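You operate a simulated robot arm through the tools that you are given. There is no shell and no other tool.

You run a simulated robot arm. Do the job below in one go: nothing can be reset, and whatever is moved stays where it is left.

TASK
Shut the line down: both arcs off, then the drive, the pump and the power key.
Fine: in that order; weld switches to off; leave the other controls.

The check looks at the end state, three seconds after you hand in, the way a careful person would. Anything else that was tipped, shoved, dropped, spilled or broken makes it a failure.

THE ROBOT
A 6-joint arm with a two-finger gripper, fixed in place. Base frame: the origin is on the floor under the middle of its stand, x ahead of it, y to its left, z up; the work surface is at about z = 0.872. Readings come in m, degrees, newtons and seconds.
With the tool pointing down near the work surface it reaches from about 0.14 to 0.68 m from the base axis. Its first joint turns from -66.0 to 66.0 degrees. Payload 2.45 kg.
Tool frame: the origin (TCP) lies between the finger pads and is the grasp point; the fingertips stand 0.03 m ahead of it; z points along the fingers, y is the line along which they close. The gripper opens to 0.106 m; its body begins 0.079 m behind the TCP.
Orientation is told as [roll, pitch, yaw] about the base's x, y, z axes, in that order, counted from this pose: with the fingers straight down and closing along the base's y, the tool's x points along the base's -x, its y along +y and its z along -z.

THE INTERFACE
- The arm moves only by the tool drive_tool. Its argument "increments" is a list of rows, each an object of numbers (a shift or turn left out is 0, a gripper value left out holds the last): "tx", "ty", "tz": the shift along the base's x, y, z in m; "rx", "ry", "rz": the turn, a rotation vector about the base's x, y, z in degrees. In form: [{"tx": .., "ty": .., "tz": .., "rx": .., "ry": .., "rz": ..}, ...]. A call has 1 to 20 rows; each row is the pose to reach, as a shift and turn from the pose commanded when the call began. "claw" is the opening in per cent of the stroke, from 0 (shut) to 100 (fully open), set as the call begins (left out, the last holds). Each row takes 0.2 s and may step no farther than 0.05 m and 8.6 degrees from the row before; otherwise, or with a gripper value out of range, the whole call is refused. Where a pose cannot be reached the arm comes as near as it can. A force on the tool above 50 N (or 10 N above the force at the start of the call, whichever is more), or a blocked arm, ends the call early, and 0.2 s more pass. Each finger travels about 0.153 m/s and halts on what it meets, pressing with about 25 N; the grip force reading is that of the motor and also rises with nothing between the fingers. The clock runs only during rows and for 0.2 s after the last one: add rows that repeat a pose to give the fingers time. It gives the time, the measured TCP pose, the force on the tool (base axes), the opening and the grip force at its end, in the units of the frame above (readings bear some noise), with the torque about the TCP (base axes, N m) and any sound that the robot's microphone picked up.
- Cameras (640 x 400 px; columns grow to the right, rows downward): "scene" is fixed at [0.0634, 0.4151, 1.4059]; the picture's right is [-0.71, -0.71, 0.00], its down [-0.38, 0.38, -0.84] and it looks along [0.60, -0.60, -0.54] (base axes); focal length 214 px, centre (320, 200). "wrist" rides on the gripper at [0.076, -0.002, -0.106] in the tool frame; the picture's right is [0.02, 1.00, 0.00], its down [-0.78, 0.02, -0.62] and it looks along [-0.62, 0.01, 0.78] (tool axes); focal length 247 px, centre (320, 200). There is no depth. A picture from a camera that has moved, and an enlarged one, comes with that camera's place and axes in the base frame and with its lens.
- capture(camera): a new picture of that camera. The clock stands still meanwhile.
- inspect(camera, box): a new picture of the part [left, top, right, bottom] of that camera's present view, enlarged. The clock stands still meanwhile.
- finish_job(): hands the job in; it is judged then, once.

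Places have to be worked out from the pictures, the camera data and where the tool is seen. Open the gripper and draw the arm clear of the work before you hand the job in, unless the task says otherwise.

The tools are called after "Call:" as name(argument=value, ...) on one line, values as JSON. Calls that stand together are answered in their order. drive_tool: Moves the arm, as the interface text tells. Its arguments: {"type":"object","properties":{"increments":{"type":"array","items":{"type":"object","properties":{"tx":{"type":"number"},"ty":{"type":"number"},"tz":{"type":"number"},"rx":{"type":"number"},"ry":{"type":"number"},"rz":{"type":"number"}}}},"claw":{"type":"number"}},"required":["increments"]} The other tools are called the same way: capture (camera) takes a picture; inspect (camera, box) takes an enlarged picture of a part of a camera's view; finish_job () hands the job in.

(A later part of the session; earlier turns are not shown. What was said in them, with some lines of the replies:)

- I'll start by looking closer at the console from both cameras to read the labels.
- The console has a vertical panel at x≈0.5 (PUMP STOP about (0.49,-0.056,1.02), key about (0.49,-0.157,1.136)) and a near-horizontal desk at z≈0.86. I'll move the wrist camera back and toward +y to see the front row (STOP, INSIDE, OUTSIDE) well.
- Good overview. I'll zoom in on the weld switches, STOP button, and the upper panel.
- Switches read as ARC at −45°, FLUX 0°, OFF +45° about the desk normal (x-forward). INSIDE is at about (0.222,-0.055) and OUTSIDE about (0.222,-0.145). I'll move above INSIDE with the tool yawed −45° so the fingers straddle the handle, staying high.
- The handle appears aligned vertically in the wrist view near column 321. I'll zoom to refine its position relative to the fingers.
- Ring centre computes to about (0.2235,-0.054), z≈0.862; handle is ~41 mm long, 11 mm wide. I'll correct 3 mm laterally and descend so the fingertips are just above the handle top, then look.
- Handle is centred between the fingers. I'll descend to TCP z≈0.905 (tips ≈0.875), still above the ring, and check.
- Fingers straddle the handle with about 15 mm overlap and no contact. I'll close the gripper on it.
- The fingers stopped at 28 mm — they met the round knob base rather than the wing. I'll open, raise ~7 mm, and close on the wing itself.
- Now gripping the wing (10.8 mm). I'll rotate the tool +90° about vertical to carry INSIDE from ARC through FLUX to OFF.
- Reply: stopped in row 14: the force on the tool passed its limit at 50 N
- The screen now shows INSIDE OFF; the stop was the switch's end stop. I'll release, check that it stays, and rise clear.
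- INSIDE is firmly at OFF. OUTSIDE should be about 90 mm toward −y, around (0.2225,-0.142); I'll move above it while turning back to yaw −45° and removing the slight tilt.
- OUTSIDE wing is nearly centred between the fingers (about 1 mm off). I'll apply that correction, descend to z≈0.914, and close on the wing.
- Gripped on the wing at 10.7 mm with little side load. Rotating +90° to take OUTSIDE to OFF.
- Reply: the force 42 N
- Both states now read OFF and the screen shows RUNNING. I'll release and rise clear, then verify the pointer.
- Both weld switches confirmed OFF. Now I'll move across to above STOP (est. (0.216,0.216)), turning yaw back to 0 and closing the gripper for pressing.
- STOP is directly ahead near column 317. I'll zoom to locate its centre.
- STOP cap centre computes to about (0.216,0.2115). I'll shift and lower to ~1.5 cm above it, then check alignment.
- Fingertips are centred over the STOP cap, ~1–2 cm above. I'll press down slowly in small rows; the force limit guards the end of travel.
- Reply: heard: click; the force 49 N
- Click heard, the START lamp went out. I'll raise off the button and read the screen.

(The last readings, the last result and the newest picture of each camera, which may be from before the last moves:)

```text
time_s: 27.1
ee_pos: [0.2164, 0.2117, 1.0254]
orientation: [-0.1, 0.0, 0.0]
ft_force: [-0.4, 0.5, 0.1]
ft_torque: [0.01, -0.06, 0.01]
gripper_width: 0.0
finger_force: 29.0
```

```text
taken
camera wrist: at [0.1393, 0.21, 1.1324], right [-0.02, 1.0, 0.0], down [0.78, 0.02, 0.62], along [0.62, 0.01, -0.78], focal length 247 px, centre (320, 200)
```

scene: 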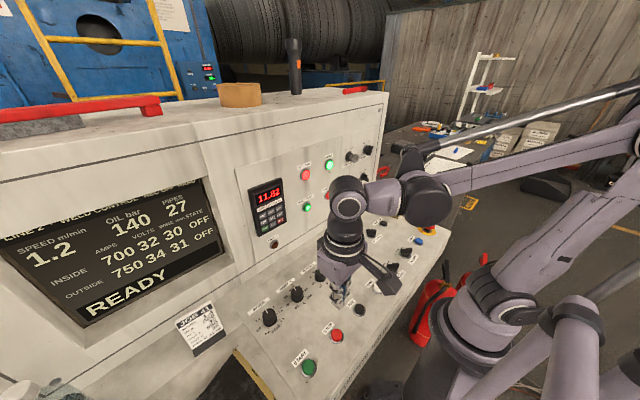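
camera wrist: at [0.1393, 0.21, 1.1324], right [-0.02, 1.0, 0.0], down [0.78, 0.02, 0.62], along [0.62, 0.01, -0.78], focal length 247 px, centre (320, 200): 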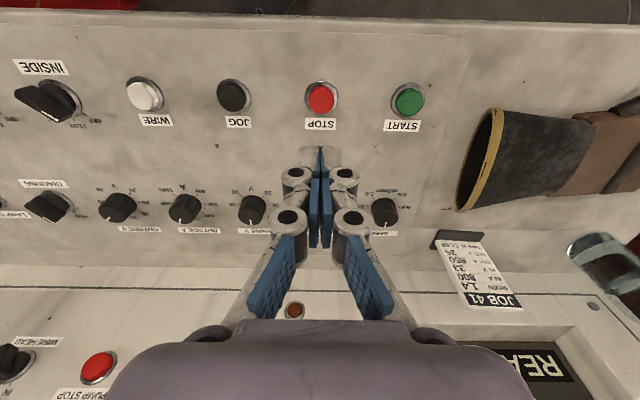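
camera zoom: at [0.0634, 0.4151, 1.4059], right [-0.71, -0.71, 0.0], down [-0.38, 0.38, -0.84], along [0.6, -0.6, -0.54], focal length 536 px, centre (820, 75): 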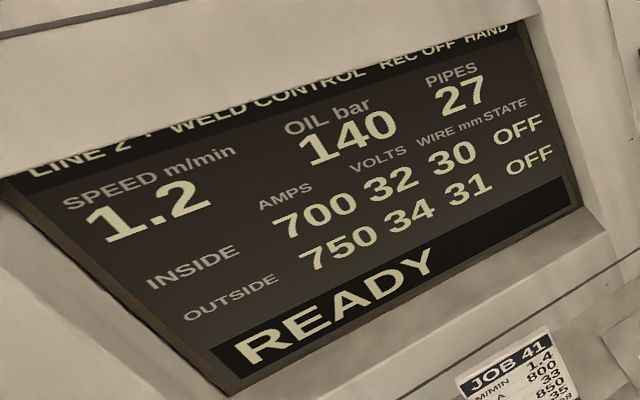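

The drive is stopped (READY, STOPPED lamp lit, START lamp out). Next is PUMP STOP on the vertical panel at about (0.4925,-0.056,1.02); I'll move to a standoff in front of it while pitching the tool forward 65°.

Call:
drive_tool(increments=[{"tx": 0.008, "ty": -0.02, "tz": 0.04, "ry": -4}, {"tx": 0.02, "ty": -0.05, "tz": 0.07, "ry": -11}, {"tx": 0.035, "ty": -0.085, "tz": 0.09, "ry": -18}, {"tx": 0.05, "ty": -0.12, "tz": 0.1, "ry": -26}, {"tx": 0.07, "ty": -0.155, "tz": 0.1, "ry": -34}, {"tx": 0.09, "ty": -0.19, "tz": 0.1, "ry": -42}, {"tx": 0.11, "ty": -0.22, "tz": 0.1, "ry": -50}, {"tx": 0.125, "ty": -0.245, "tz": 0.1, "ry": -58}, {"tx": 0.144, "ty": -0.2677, "tz": 0.095, "ry": -65}, {"tx": 0.144, "ty": -0.2677, "tz": 0.095, "ry": -65}], claw=0)

Call:
capture(camera="wrist")

Call:
capture(camera="scene")

```text
time_s: 29.3
ee_pos: [0.3594, -0.0583, 1.1183]
orientation: [-0.3, -64.9, -0.1]
ft_force: [0.2, 0.7, -0.1]
ft_torque: [0.0, 0.02, 0.0]
gripper_width: 0.0
finger_force: 29.0
```

```text
taken
camera wrist: at [0.2321, -0.0587, 1.094], right [-0.01, 1.0, -0.02], down [-0.23, 0.02, 0.97], along [0.97, 0.01, 0.23], focal length 247 px, centre (320, 200)
```

wrist: 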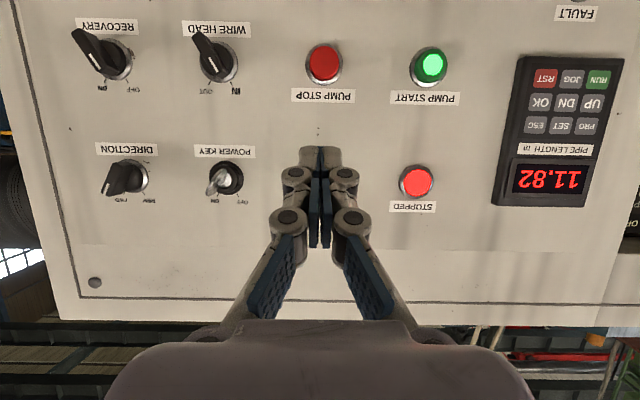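

```text
taken
```

scene: 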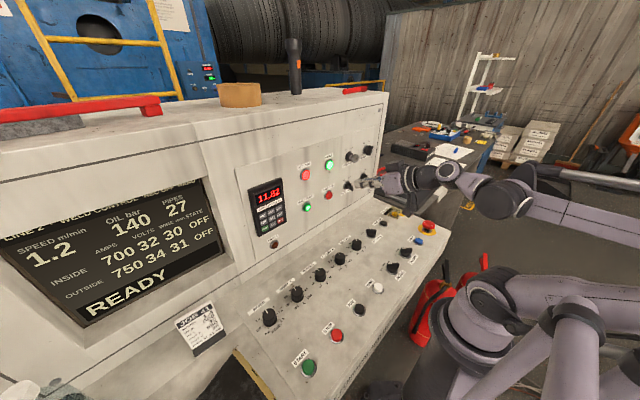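

PUMP STOP computes to (0.4925,-0.055,1.022). I'll bring the fingertips to about 15 mm in front of it.

Call:
drive_tool(increments=[{"tx": 0.01, "ty": 0.001, "tz": -0.045}, {"tx": 0.035, "ty": 0.002, "tz": -0.0855}, {"tx": 0.065, "ty": 0.002, "tz": -0.0855}, {"tx": 0.0905, "ty": 0.002, "tz": -0.0855}, {"tx": 0.0905, "ty": 0.002, "tz": -0.0855}])

Call:
capture(camera="wrist")

Call:
inspect(camera="scene", box=[290, 160, 386, 220])

```text
time_s: 30.5
ee_pos: [0.4517, -0.0541, 1.0294]
orientation: [0.1, -64.8, 0.1]
ft_force: [0.0, 0.7, -0.2]
ft_torque: [0.04, 0.02, -0.01]
gripper_width: 0.0001
finger_force: 28.8
```

```text
taken
camera wrist: at [0.3227, -0.0546, 1.0061], right [-0.01, 1.0, -0.02], down [-0.23, 0.02, 0.97], along [0.97, 0.01, 0.23], focal length 247 px, centre (320, 200)
```

wrist: 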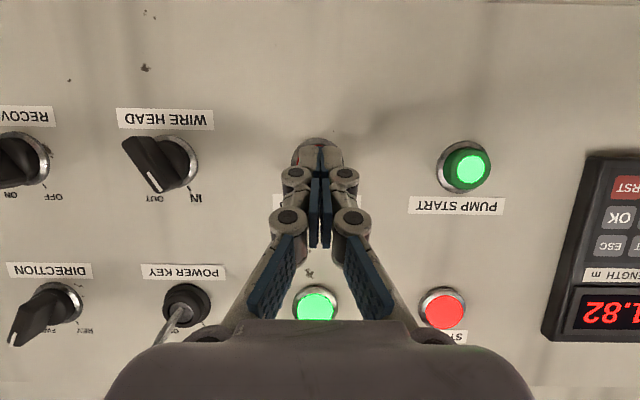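

```text
6.67 times, centred on (338, 190) of scene
camera zoom: at [0.0634, 0.4151, 1.4059], right [-0.71, -0.71, 0.0], down [-0.38, 0.38, -0.84], along [0.6, -0.6, -0.54], focal length 1430 px, centre (200, 267)
```

zoom: 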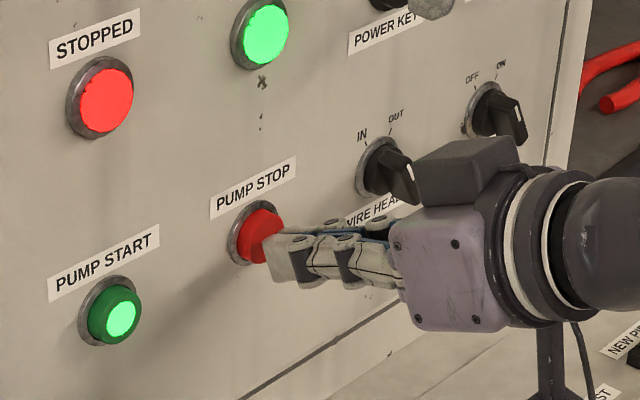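

Tips are nearly at the button. Zooming to confirm centring before pressing.

Call:
inspect(camera="wrist", box=[270, 120, 370, 183])

Call:
inspect(camera="scene", box=[312, 180, 352, 205])

```text
6.35 times, centred on (320, 152) of wrist
camera zoom: at [0.3227, -0.0546, 1.0061], right [-0.01, 1.0, -0.02], down [-0.23, 0.02, 0.97], along [0.97, 0.01, 0.23], focal length 1568 px, centre (320, 508)
```

zoom: 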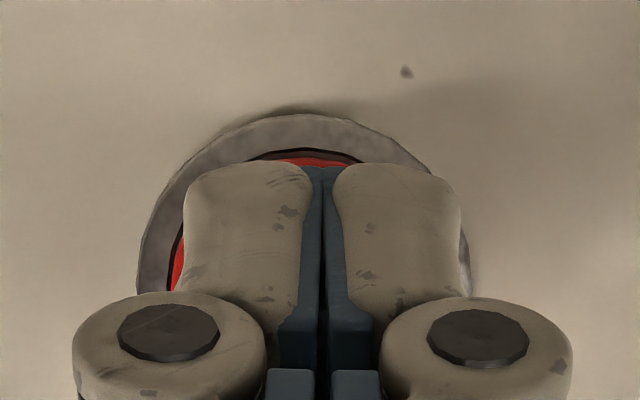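

```text
16.00 times, centred on (332, 192) of scene
camera zoom: at [0.0634, 0.4151, 1.4059], right [-0.71, -0.71, 0.0], down [-0.38, 0.38, -0.84], along [0.6, -0.6, -0.54], focal length 3432 px, centre (128, 320)
```

zoom: 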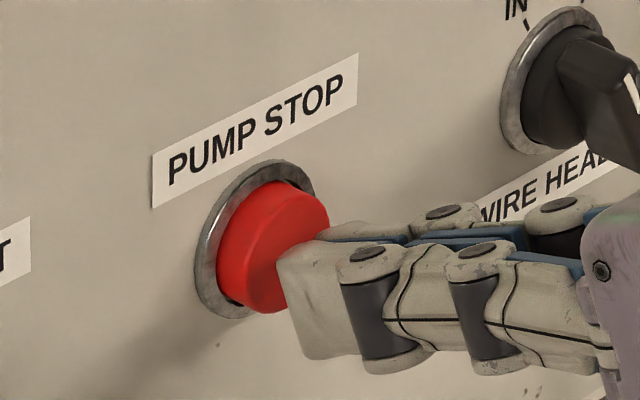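

Shift 2 mm toward −y and 2 mm up to centre, then press along +x in small steps.

Call:
drive_tool(increments=[{"tx": 0.0, "ty": -0.002, "tz": 0.002}, {"tx": 0.004, "ty": -0.002, "tz": 0.002}, {"tx": 0.007, "ty": -0.002, "tz": 0.002}, {"tx": 0.01, "ty": -0.002, "tz": 0.002}, {"tx": 0.0125, "ty": -0.002, "tz": 0.002}, {"tx": 0.0125, "ty": -0.002, "tz": 0.002}])

Call:
capture(camera="scene")

```text
time_s: 31.9
ee_pos: [0.4629, -0.0565, 1.0334]
orientation: [-0.2, -64.9, 0.1]
ft_force: [-16.2, 1.8, 1.3]
ft_torque: [0.04, -0.02, 0.07]
gripper_width: 0.0059
finger_force: 28.6
heard: click
```

```text
taken
```

scene: 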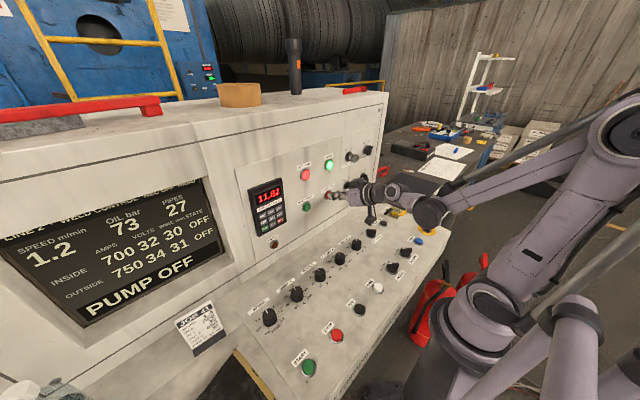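

PUMP OFF on screen, oil pressure falling, lamp out. I'll retract straight back, then go in front of the power key with the tool level (pitch −90°).

Call:
drive_tool(increments=[{"tx": -0.04}, {"tx": -0.085, "tz": 0.005}, {"tx": -0.125, "tz": 0.02, "ry": -3}, {"tx": -0.135, "ty": -0.03, "tz": 0.05, "ry": -9}, {"tx": -0.135, "ty": -0.06, "tz": 0.08, "ry": -15}, {"tx": -0.135, "ty": -0.08, "tz": 0.1, "ry": -20}, {"tx": -0.135, "ty": -0.1, "tz": 0.103, "ry": -25}, {"tx": -0.135, "ty": -0.1, "tz": 0.103, "ry": -25}], claw=40)

Call:
capture(camera="wrist")

Call:
capture(camera="scene")

```text
time_s: 33.7
ee_pos: [0.329, -0.156, 1.1353]
orientation: [-105.8, -89.9, 105.8]
ft_force: [-0.4, 0.5, -0.9]
ft_torque: [0.02, 0.03, -0.02]
gripper_width: 0.0424
finger_force: 0.0
```

```text
taken
camera wrist: at [0.2222, -0.1577, 1.0593], right [0.0, 1.0, -0.02], down [-0.62, 0.02, 0.78], along [0.78, 0.01, 0.62], focal length 247 px, centre (320, 200)
```

wrist: 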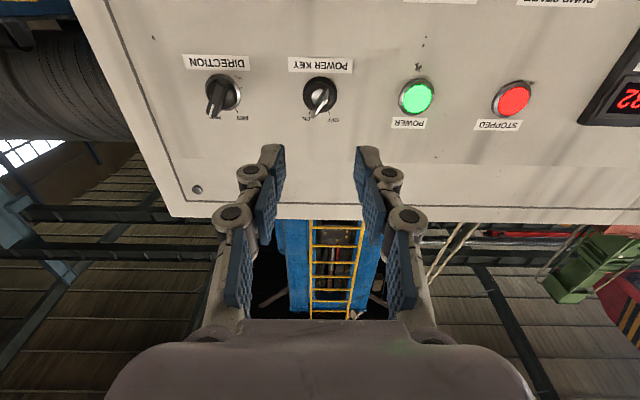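

```text
taken
```

scene: 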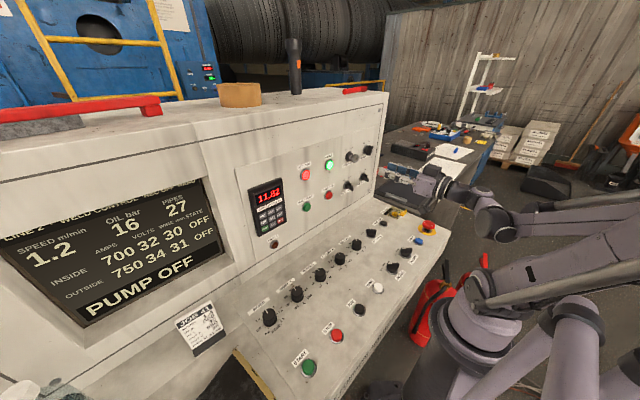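

Oil pressure is bleeding down. Zooming in on the key to see its blade angle and ON/OFF marks.

Call:
inspect(camera="wrist", box=[270, 60, 370, 135])

Call:
inspect(camera="scene", box=[335, 140, 375, 165])

```text
5.33 times, centred on (320, 98) of wrist
camera zoom: at [0.2222, -0.1577, 1.0593], right [0.0, 1.0, -0.02], down [-0.62, 0.02, 0.78], along [0.78, 0.01, 0.62], focal length 1317 px, centre (320, 747)
```

zoom: 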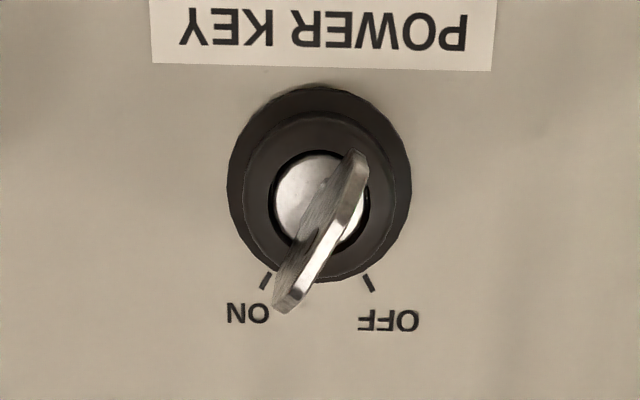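

```text
16.00 times, centred on (355, 152) of scene
camera zoom: at [0.0634, 0.4151, 1.4059], right [-0.71, -0.71, 0.0], down [-0.38, 0.38, -0.84], along [0.6, -0.6, -0.54], focal length 3432 px, centre (-240, 960)
```

zoom: 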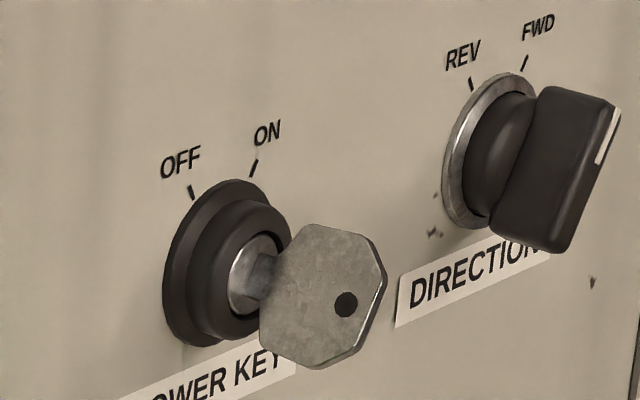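

The key bow is a flat plate tilted about 25–30° from vertical toward ON (−y side); OFF is mirrored on the +y side, so it turns about −60° about x. The bow's outer edge is at x≈0.452, axis about (y −0.157, z 1.134). I'll roll the tool +28° about x and approach to ~2 cm in front for a check.

Call:
drive_tool(increments=[{"tx": 0.015, "ty": -0.001, "rx": 7}, {"tx": 0.03, "ty": -0.001, "rx": 14}, {"tx": 0.05, "ty": -0.001, "rx": 21}, {"tx": 0.068, "ty": -0.001, "rx": 28}, {"tx": 0.068, "ty": -0.001, "rx": 28}], claw=35)

Call:
capture(camera="wrist")

Call:
inspect(camera="wrist", box=[256, 90, 384, 170])

Call:
inspect(camera="scene", box=[320, 130, 400, 180])

```text
time_s: 34.9
ee_pos: [0.3963, -0.1572, 1.1359]
orientation: [89.9, -62.1, -89.9]
ft_force: [-0.8, 0.3, -0.5]
ft_torque: [-0.05, 0.03, -0.04]
gripper_width: 0.037
finger_force: 0.1
```

```text
taken
camera wrist: at [0.29, -0.1224, 1.0685], right [0.0, 0.89, 0.45], down [-0.62, -0.35, 0.7], along [0.78, -0.28, 0.55], focal length 247 px, centre (320, 200)
```

wrist: 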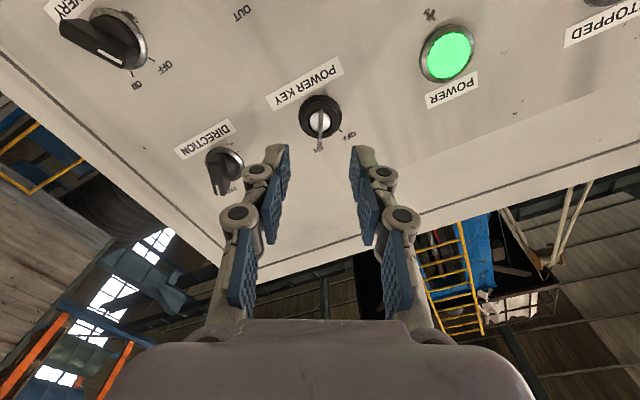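

```text
5.00 times, centred on (320, 130) of wrist
camera zoom: at [0.29, -0.1224, 1.0685], right [0.0, 0.89, 0.45], down [-0.62, -0.35, 0.7], along [0.78, -0.28, 0.55], focal length 1235 px, centre (320, 550)
```

zoom: 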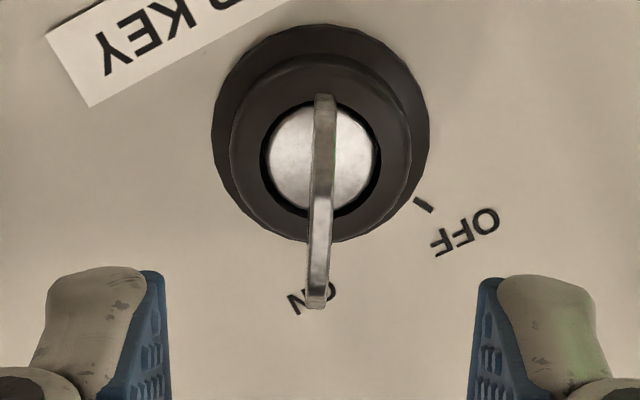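

```text
8.00 times, centred on (360, 155) of scene
camera zoom: at [0.0634, 0.4151, 1.4059], right [-0.71, -0.71, 0.0], down [-0.38, 0.38, -0.84], along [0.6, -0.6, -0.54], focal length 1716 px, centre (0, 560)
```

zoom: 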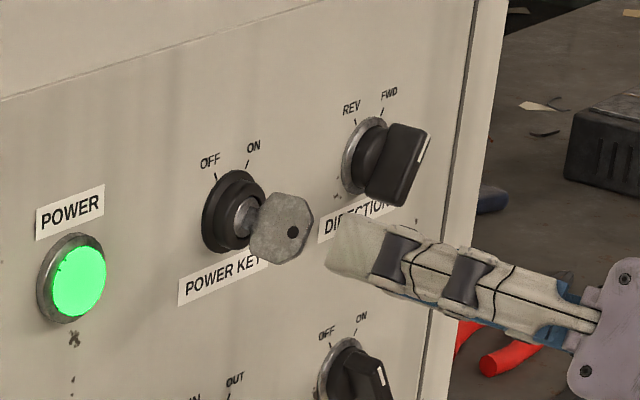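

The key plate is now nearly aligned between the fingers and centred (axis ≈(−0.157,1.135)). I'll add 2° roll, a 1.4 mm drop, and advance 40 mm so the fingers straddle the bow, then check.

Call:
drive_tool(increments=[{"tx": 0.012, "ty": 0.0003, "tz": -0.0014, "rx": 2}, {"tx": 0.024, "ty": 0.0003, "tz": -0.0014, "rx": 2}, {"tx": 0.034, "ty": 0.0003, "tz": -0.0014, "rx": 2}, {"tx": 0.04, "ty": 0.0003, "tz": -0.0014, "rx": 2}, {"tx": 0.04, "ty": 0.0003, "tz": -0.0014, "rx": 2}])

Call:
inspect(camera="wrist", box=[256, 90, 384, 170])

Call:
inspect(camera="scene", box=[320, 130, 400, 180])

Call:
inspect(camera="scene", box=[0, 170, 240, 330])

```text
time_s: 36.1
ee_pos: [0.4361, -0.1574, 1.1361]
orientation: [89.7, -60.0, -89.9]
ft_force: [0.1, 0.3, -0.3]
ft_torque: [0.01, -0.01, -0.01]
gripper_width: 0.0372
finger_force: 0.0
```

```text
5.00 times, centred on (320, 130) of wrist
camera zoom: at [0.3304, -0.1189, 1.0694], right [0.0, 0.88, 0.48], down [-0.62, -0.38, 0.69], along [0.78, -0.3, 0.54], focal length 1235 px, centre (320, 550)
```

zoom: 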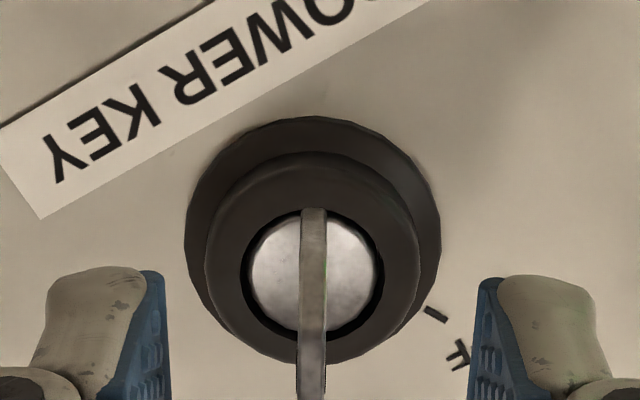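

```text
8.00 times, centred on (360, 155) of scene
camera zoom: at [0.0634, 0.4151, 1.4059], right [-0.71, -0.71, 0.0], down [-0.38, 0.38, -0.84], along [0.6, -0.6, -0.54], focal length 1716 px, centre (0, 560)
```

zoom: 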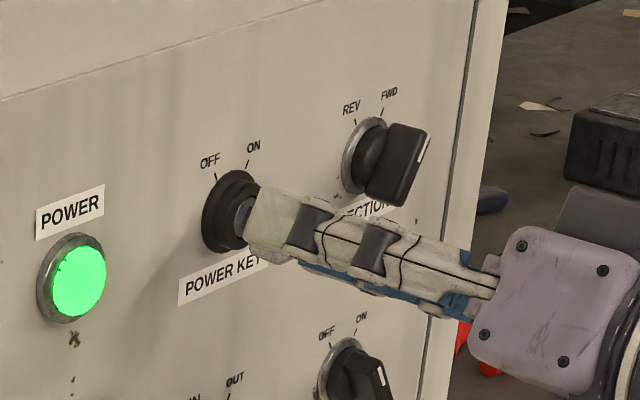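

```text
2.50 times, centred on (120, 250) of scene
camera zoom: at [0.0634, 0.4151, 1.4059], right [-0.71, -0.71, 0.0], down [-0.38, 0.38, -0.84], along [0.6, -0.6, -0.54], focal length 536 px, centre (820, 75)
```

zoom: 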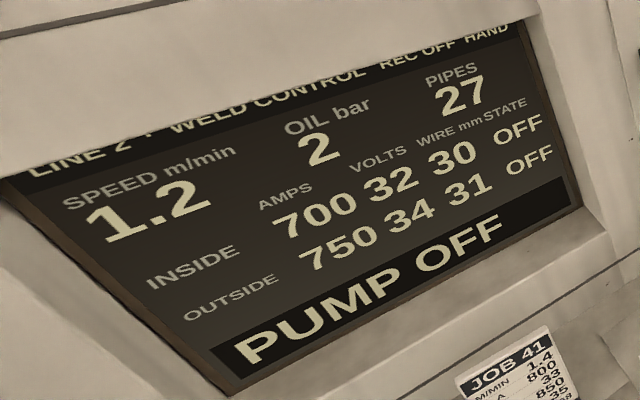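

Oil pressure is nearly zero and the plate is aligned, ~1 mm off-centre. I'll correct that, advance 4 mm more, and close on the key bow.

Call:
drive_tool(increments=[{"tx": 0.003, "ty": -0.0009, "tz": -0.0005}, {"tx": 0.004, "ty": -0.0009, "tz": -0.0005}, {"tx": 0.004, "ty": -0.0009, "tz": -0.0005}])

Call:
drive_tool(increments=[{"tx": 0}, {"tx": 0}, {"tx": 0}], claw=0)

Call:
inspect(camera="wrist", box=[256, 90, 384, 170])

Call:
inspect(camera="scene", box=[320, 130, 400, 180])

```text
time_s: 36.9
ee_pos: [0.4407, -0.1564, 1.1361]
orientation: [89.8, -60.0, -89.9]
ft_force: [0.5, -0.5, -0.1]
ft_torque: [-0.02, 0.01, 0.02]
gripper_width: 0.0371
finger_force: 0.1
```

```text
time_s: 37.7
ee_pos: [0.4417, -0.1572, 1.1366]
orientation: [89.9, -60.1, -89.9]
ft_force: [0.1, -0.6, -3.4]
ft_torque: [0.03, 0.03, -0.06]
gripper_width: 0.0059
finger_force: 33.2
```

```text
5.00 times, centred on (320, 130) of wrist
camera zoom: at [0.3341, -0.1201, 1.0694], right [0.0, 0.88, 0.48], down [-0.62, -0.38, 0.69], along [0.78, -0.3, 0.54], focal length 1235 px, centre (320, 550)
```

zoom: 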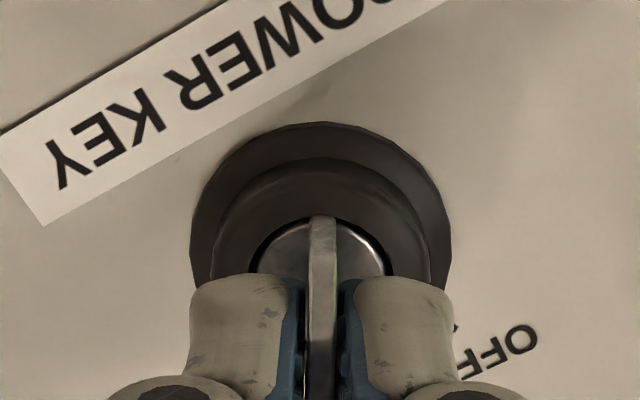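

```text
8.00 times, centred on (360, 155) of scene
camera zoom: at [0.0634, 0.4151, 1.4059], right [-0.71, -0.71, 0.0], down [-0.38, 0.38, -0.84], along [0.6, -0.6, -0.54], focal length 1716 px, centre (0, 560)
```

zoom: 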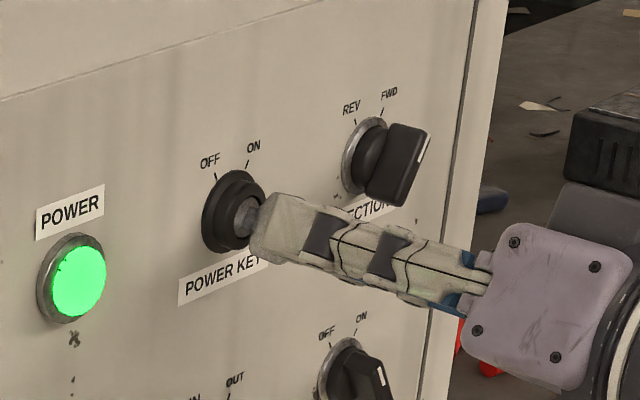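

Key bow gripped (5.9 mm, no side load). Now turning −60° about x from ON to OFF.

Call:
drive_tool(increments=[{"rx": -7.5}, {"rx": -15}, {"rx": -22.5}, {"rx": -30}, {"rx": -37.5}, {"rx": -45}, {"rx": -52.5}, {"rx": -60}, {"rx": -60}])

Call:
capture(camera="wrist")

Call:
capture(camera="scene")

```text
time_s: 39.7
ee_pos: [0.4406, -0.1571, 1.1356]
orientation: [-90.2, -59.9, 90.3]
ft_force: [4.3, 11.4, 19.3]
ft_torque: [0.08, -0.71, 0.43]
gripper_width: 0.0061
finger_force: 32.6
```

```text
taken
camera wrist: at [0.3343, -0.196, 1.0707], right [0.0, 0.85, -0.52], down [-0.62, 0.41, 0.67], along [0.78, 0.32, 0.53], focal length 247 px, centre (320, 200)
```

wrist: 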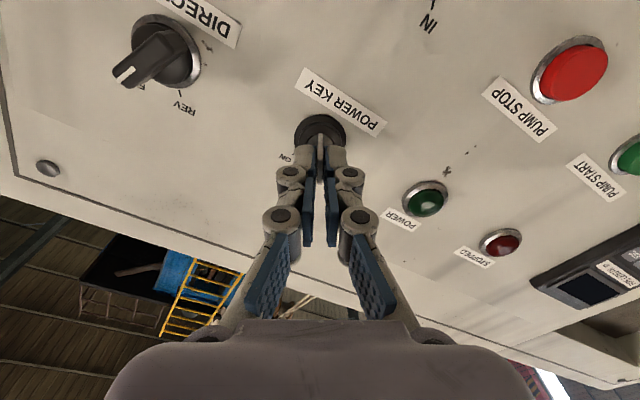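

```text
taken
```

scene: 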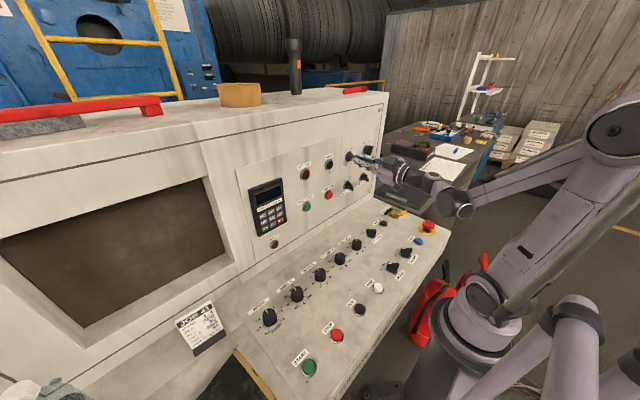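

Power is off: screen and lamps dark. I'll open the gripper fully clear of the key before retracting straight back.

Call:
drive_tool(increments=[{"tx": 0}, {"tx": 0}, {"tx": 0}], claw=35)

Call:
inspect(camera="wrist", box=[256, 90, 384, 170])

```text
time_s: 40.5
ee_pos: [0.4398, -0.1588, 1.1357]
orientation: [-90.0, -60.0, 89.9]
ft_force: [0.7, 0.6, -0.2]
ft_torque: [0.04, 0.0, 0.02]
gripper_width: 0.0368
finger_force: 0.1
```

```text
5.00 times, centred on (320, 130) of wrist
camera zoom: at [0.334, -0.1971, 1.0704], right [0.0, 0.85, -0.52], down [-0.62, 0.41, 0.67], along [0.78, 0.32, 0.53], focal length 1235 px, centre (320, 550)
```

zoom: 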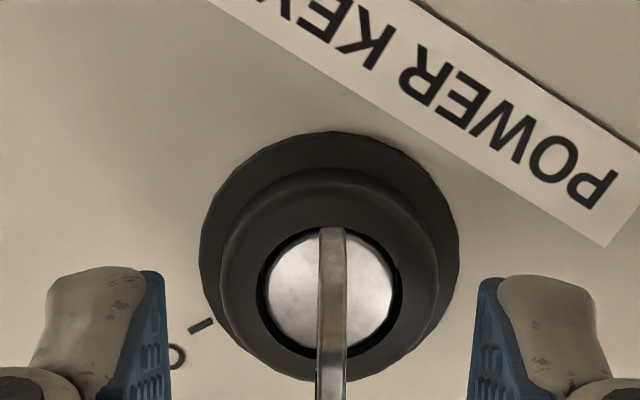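

The key is released with clearance on both sides and sits at OFF. Retracting straight back along −x, then rising and rolling level.

Call:
drive_tool(increments=[{"tx": -0.03}, {"tx": -0.07}, {"tx": -0.11, "rx": 5}, {"tx": -0.13, "tz": 0.02, "rx": 12}, {"tx": -0.14, "tz": 0.05, "rx": 20}, {"tx": -0.14, "tz": 0.08, "rx": 28}, {"tx": -0.14, "tz": 0.1, "rx": 30}, {"tx": -0.14, "tz": 0.1, "rx": 30}])

Call:
capture(camera="wrist")

Call:
capture(camera="scene")

```text
time_s: 42.3
ee_pos: [0.3022, -0.1554, 1.2368]
orientation: [41.0, -90.0, -41.2]
ft_force: [0.1, -0.3, 0.3]
ft_torque: [0.01, 0.02, 0.02]
gripper_width: 0.0372
finger_force: 0.2
out of reach, approached as far as the arm can: row 5, 6, 7, 8
```

```text
taken
camera wrist: at [0.1966, -0.1563, 1.1605], right [0.0, 1.0, -0.02], down [-0.62, 0.02, 0.78], along [0.78, 0.01, 0.62], focal length 247 px, centre (320, 200)
```

wrist: 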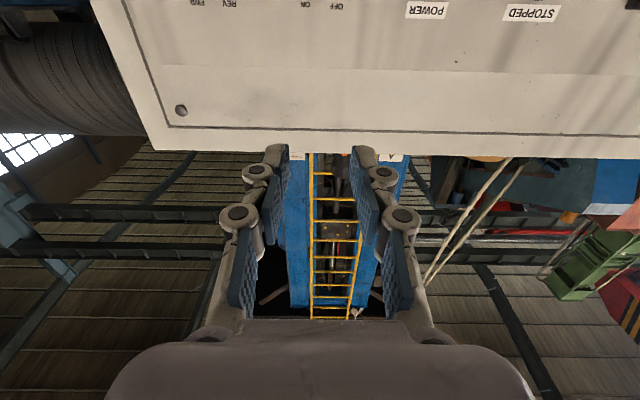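

```text
taken
```

scene: 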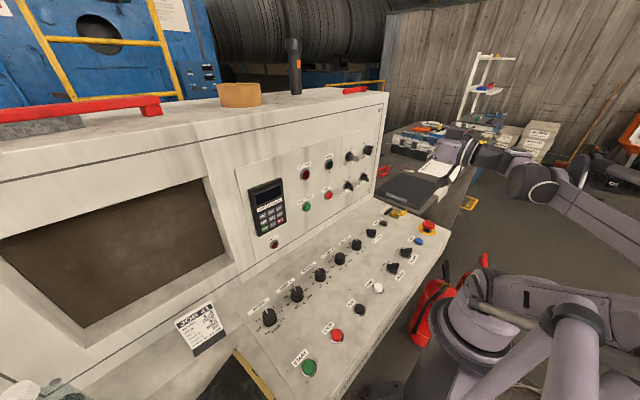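

Arm is clear of the key. I'll pitch the tool back to straight down near the start pose and open the gripper, then verify all controls.

Call:
drive_tool(increments=[{"ry": 8, "tz": 0.006}, {"ry": 16, "tz": 0.012}, {"ry": 24, "tz": 0.02}, {"ry": 32, "tz": 0.028}, {"ry": 40, "tz": 0.036}, {"ry": 48, "tz": 0.044}, {"ry": 56, "tz": 0.052}, {"ry": 64, "tz": 0.06}, {"ry": 72, "tz": 0.066}, {"ry": 80, "tz": 0.07}, {"ry": 88, "tz": 0.075}, {"ry": 90, "tz": 0.08}, {"ry": 90, "tz": 0.08}], claw=100)

Call:
capture(camera="wrist")

Call:
inspect(camera="scene", box=[240, 130, 400, 230])

Call:
inspect(camera="scene", box=[240, 200, 448, 330])

Call:
inspect(camera="scene", box=[240, 270, 448, 400])

```text
time_s: 45.1
ee_pos: [0.3025, -0.1554, 1.3158]
orientation: [-0.1, 0.1, 0.0]
ft_force: [-0.7, 0.8, 0.1]
ft_torque: [0.0, 0.02, -0.02]
gripper_width: 0.1058
finger_force: 0.1
```

```text
taken
camera wrist: at [0.2271, -0.1566, 1.4221], right [-0.02, 1.0, 0.0], down [0.78, 0.02, 0.62], along [0.62, 0.01, -0.78], focal length 247 px, centre (320, 200)
```

wrist: 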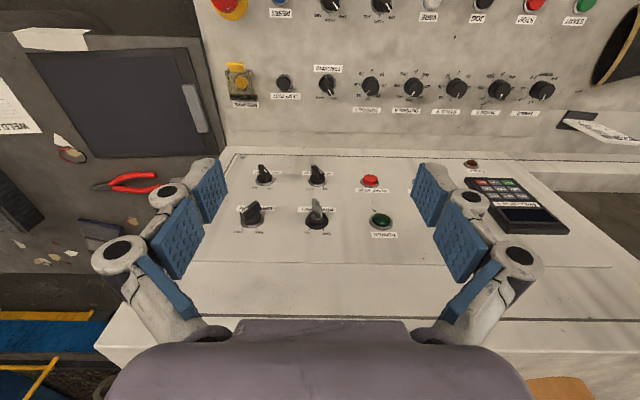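

```text
4.00 times, centred on (320, 180) of scene
camera zoom: at [0.0634, 0.4151, 1.4059], right [-0.71, -0.71, 0.0], down [-0.38, 0.38, -0.84], along [0.6, -0.6, -0.54], focal length 858 px, centre (320, 280)
```

zoom: 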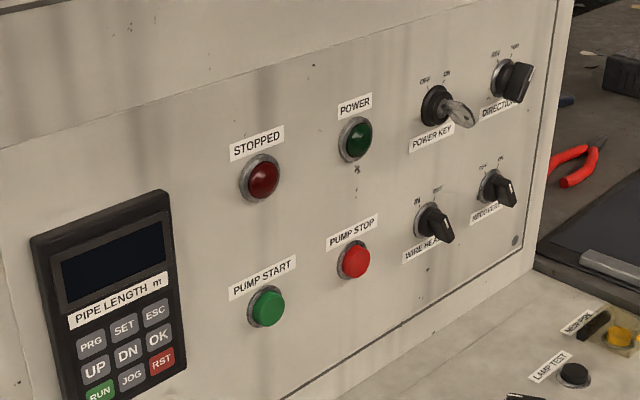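

```text
3.08 times, centred on (344, 265) of scene
camera zoom: at [0.0634, 0.4151, 1.4059], right [-0.71, -0.71, 0.0], down [-0.38, 0.38, -0.84], along [0.6, -0.6, -0.54], focal length 660 px, centre (246, 0)
```

zoom: 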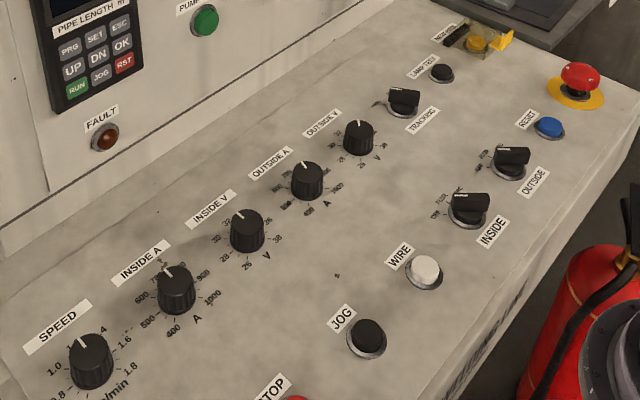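

```text
3.08 times, centred on (344, 335) of scene
camera zoom: at [0.0634, 0.4151, 1.4059], right [-0.71, -0.71, 0.0], down [-0.38, 0.38, -0.84], along [0.6, -0.6, -0.54], focal length 660 px, centre (246, -215)
```

zoom: 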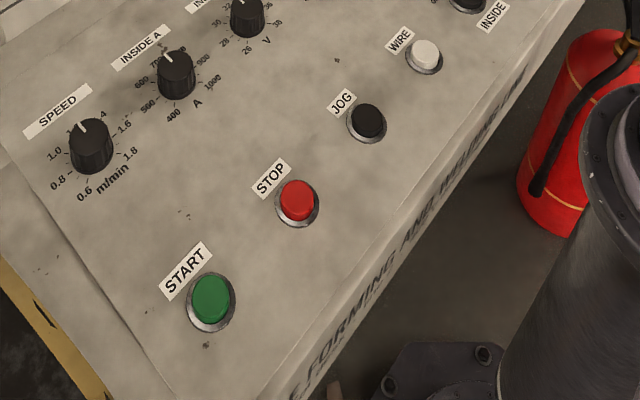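

Both weld switches point to OFF, the drive and pump were stopped in that order, and the key is at OFF with the panel dark. The other controls look the same as at the start, and the arm is clear with its gripper open, so I'm handing in.

Call:
finish_job()

```text
The job is handed in.
```

The line is shut down, and I did it in the order you gave. I checked each step on the screen, the lamps or the controls.

1. **Arcs:** INSIDE first, then OUTSIDE, both turned from ARC to OFF. The screen read OFF for both.
2. **Drive:** I pressed STOP. The START lamp went out, the STOPPED lamp lit and the screen read READY.
3. **Pump:** I pressed PUMP STOP. The screen read PUMP OFF, and oil pressure was down to 2 bar before I gripped the key.
4. **Power key:** I turned it from ON to OFF. The screen and all the lamps are dark, and the key is still in the lock.

While I held STOP down, the screen briefly read JOG, then changed to READY when I let go. I did not touch the JOG button. In the last pictures the other controls look as they did at the start, and nothing was knocked over. The arm is clear of the console with its gripper open.
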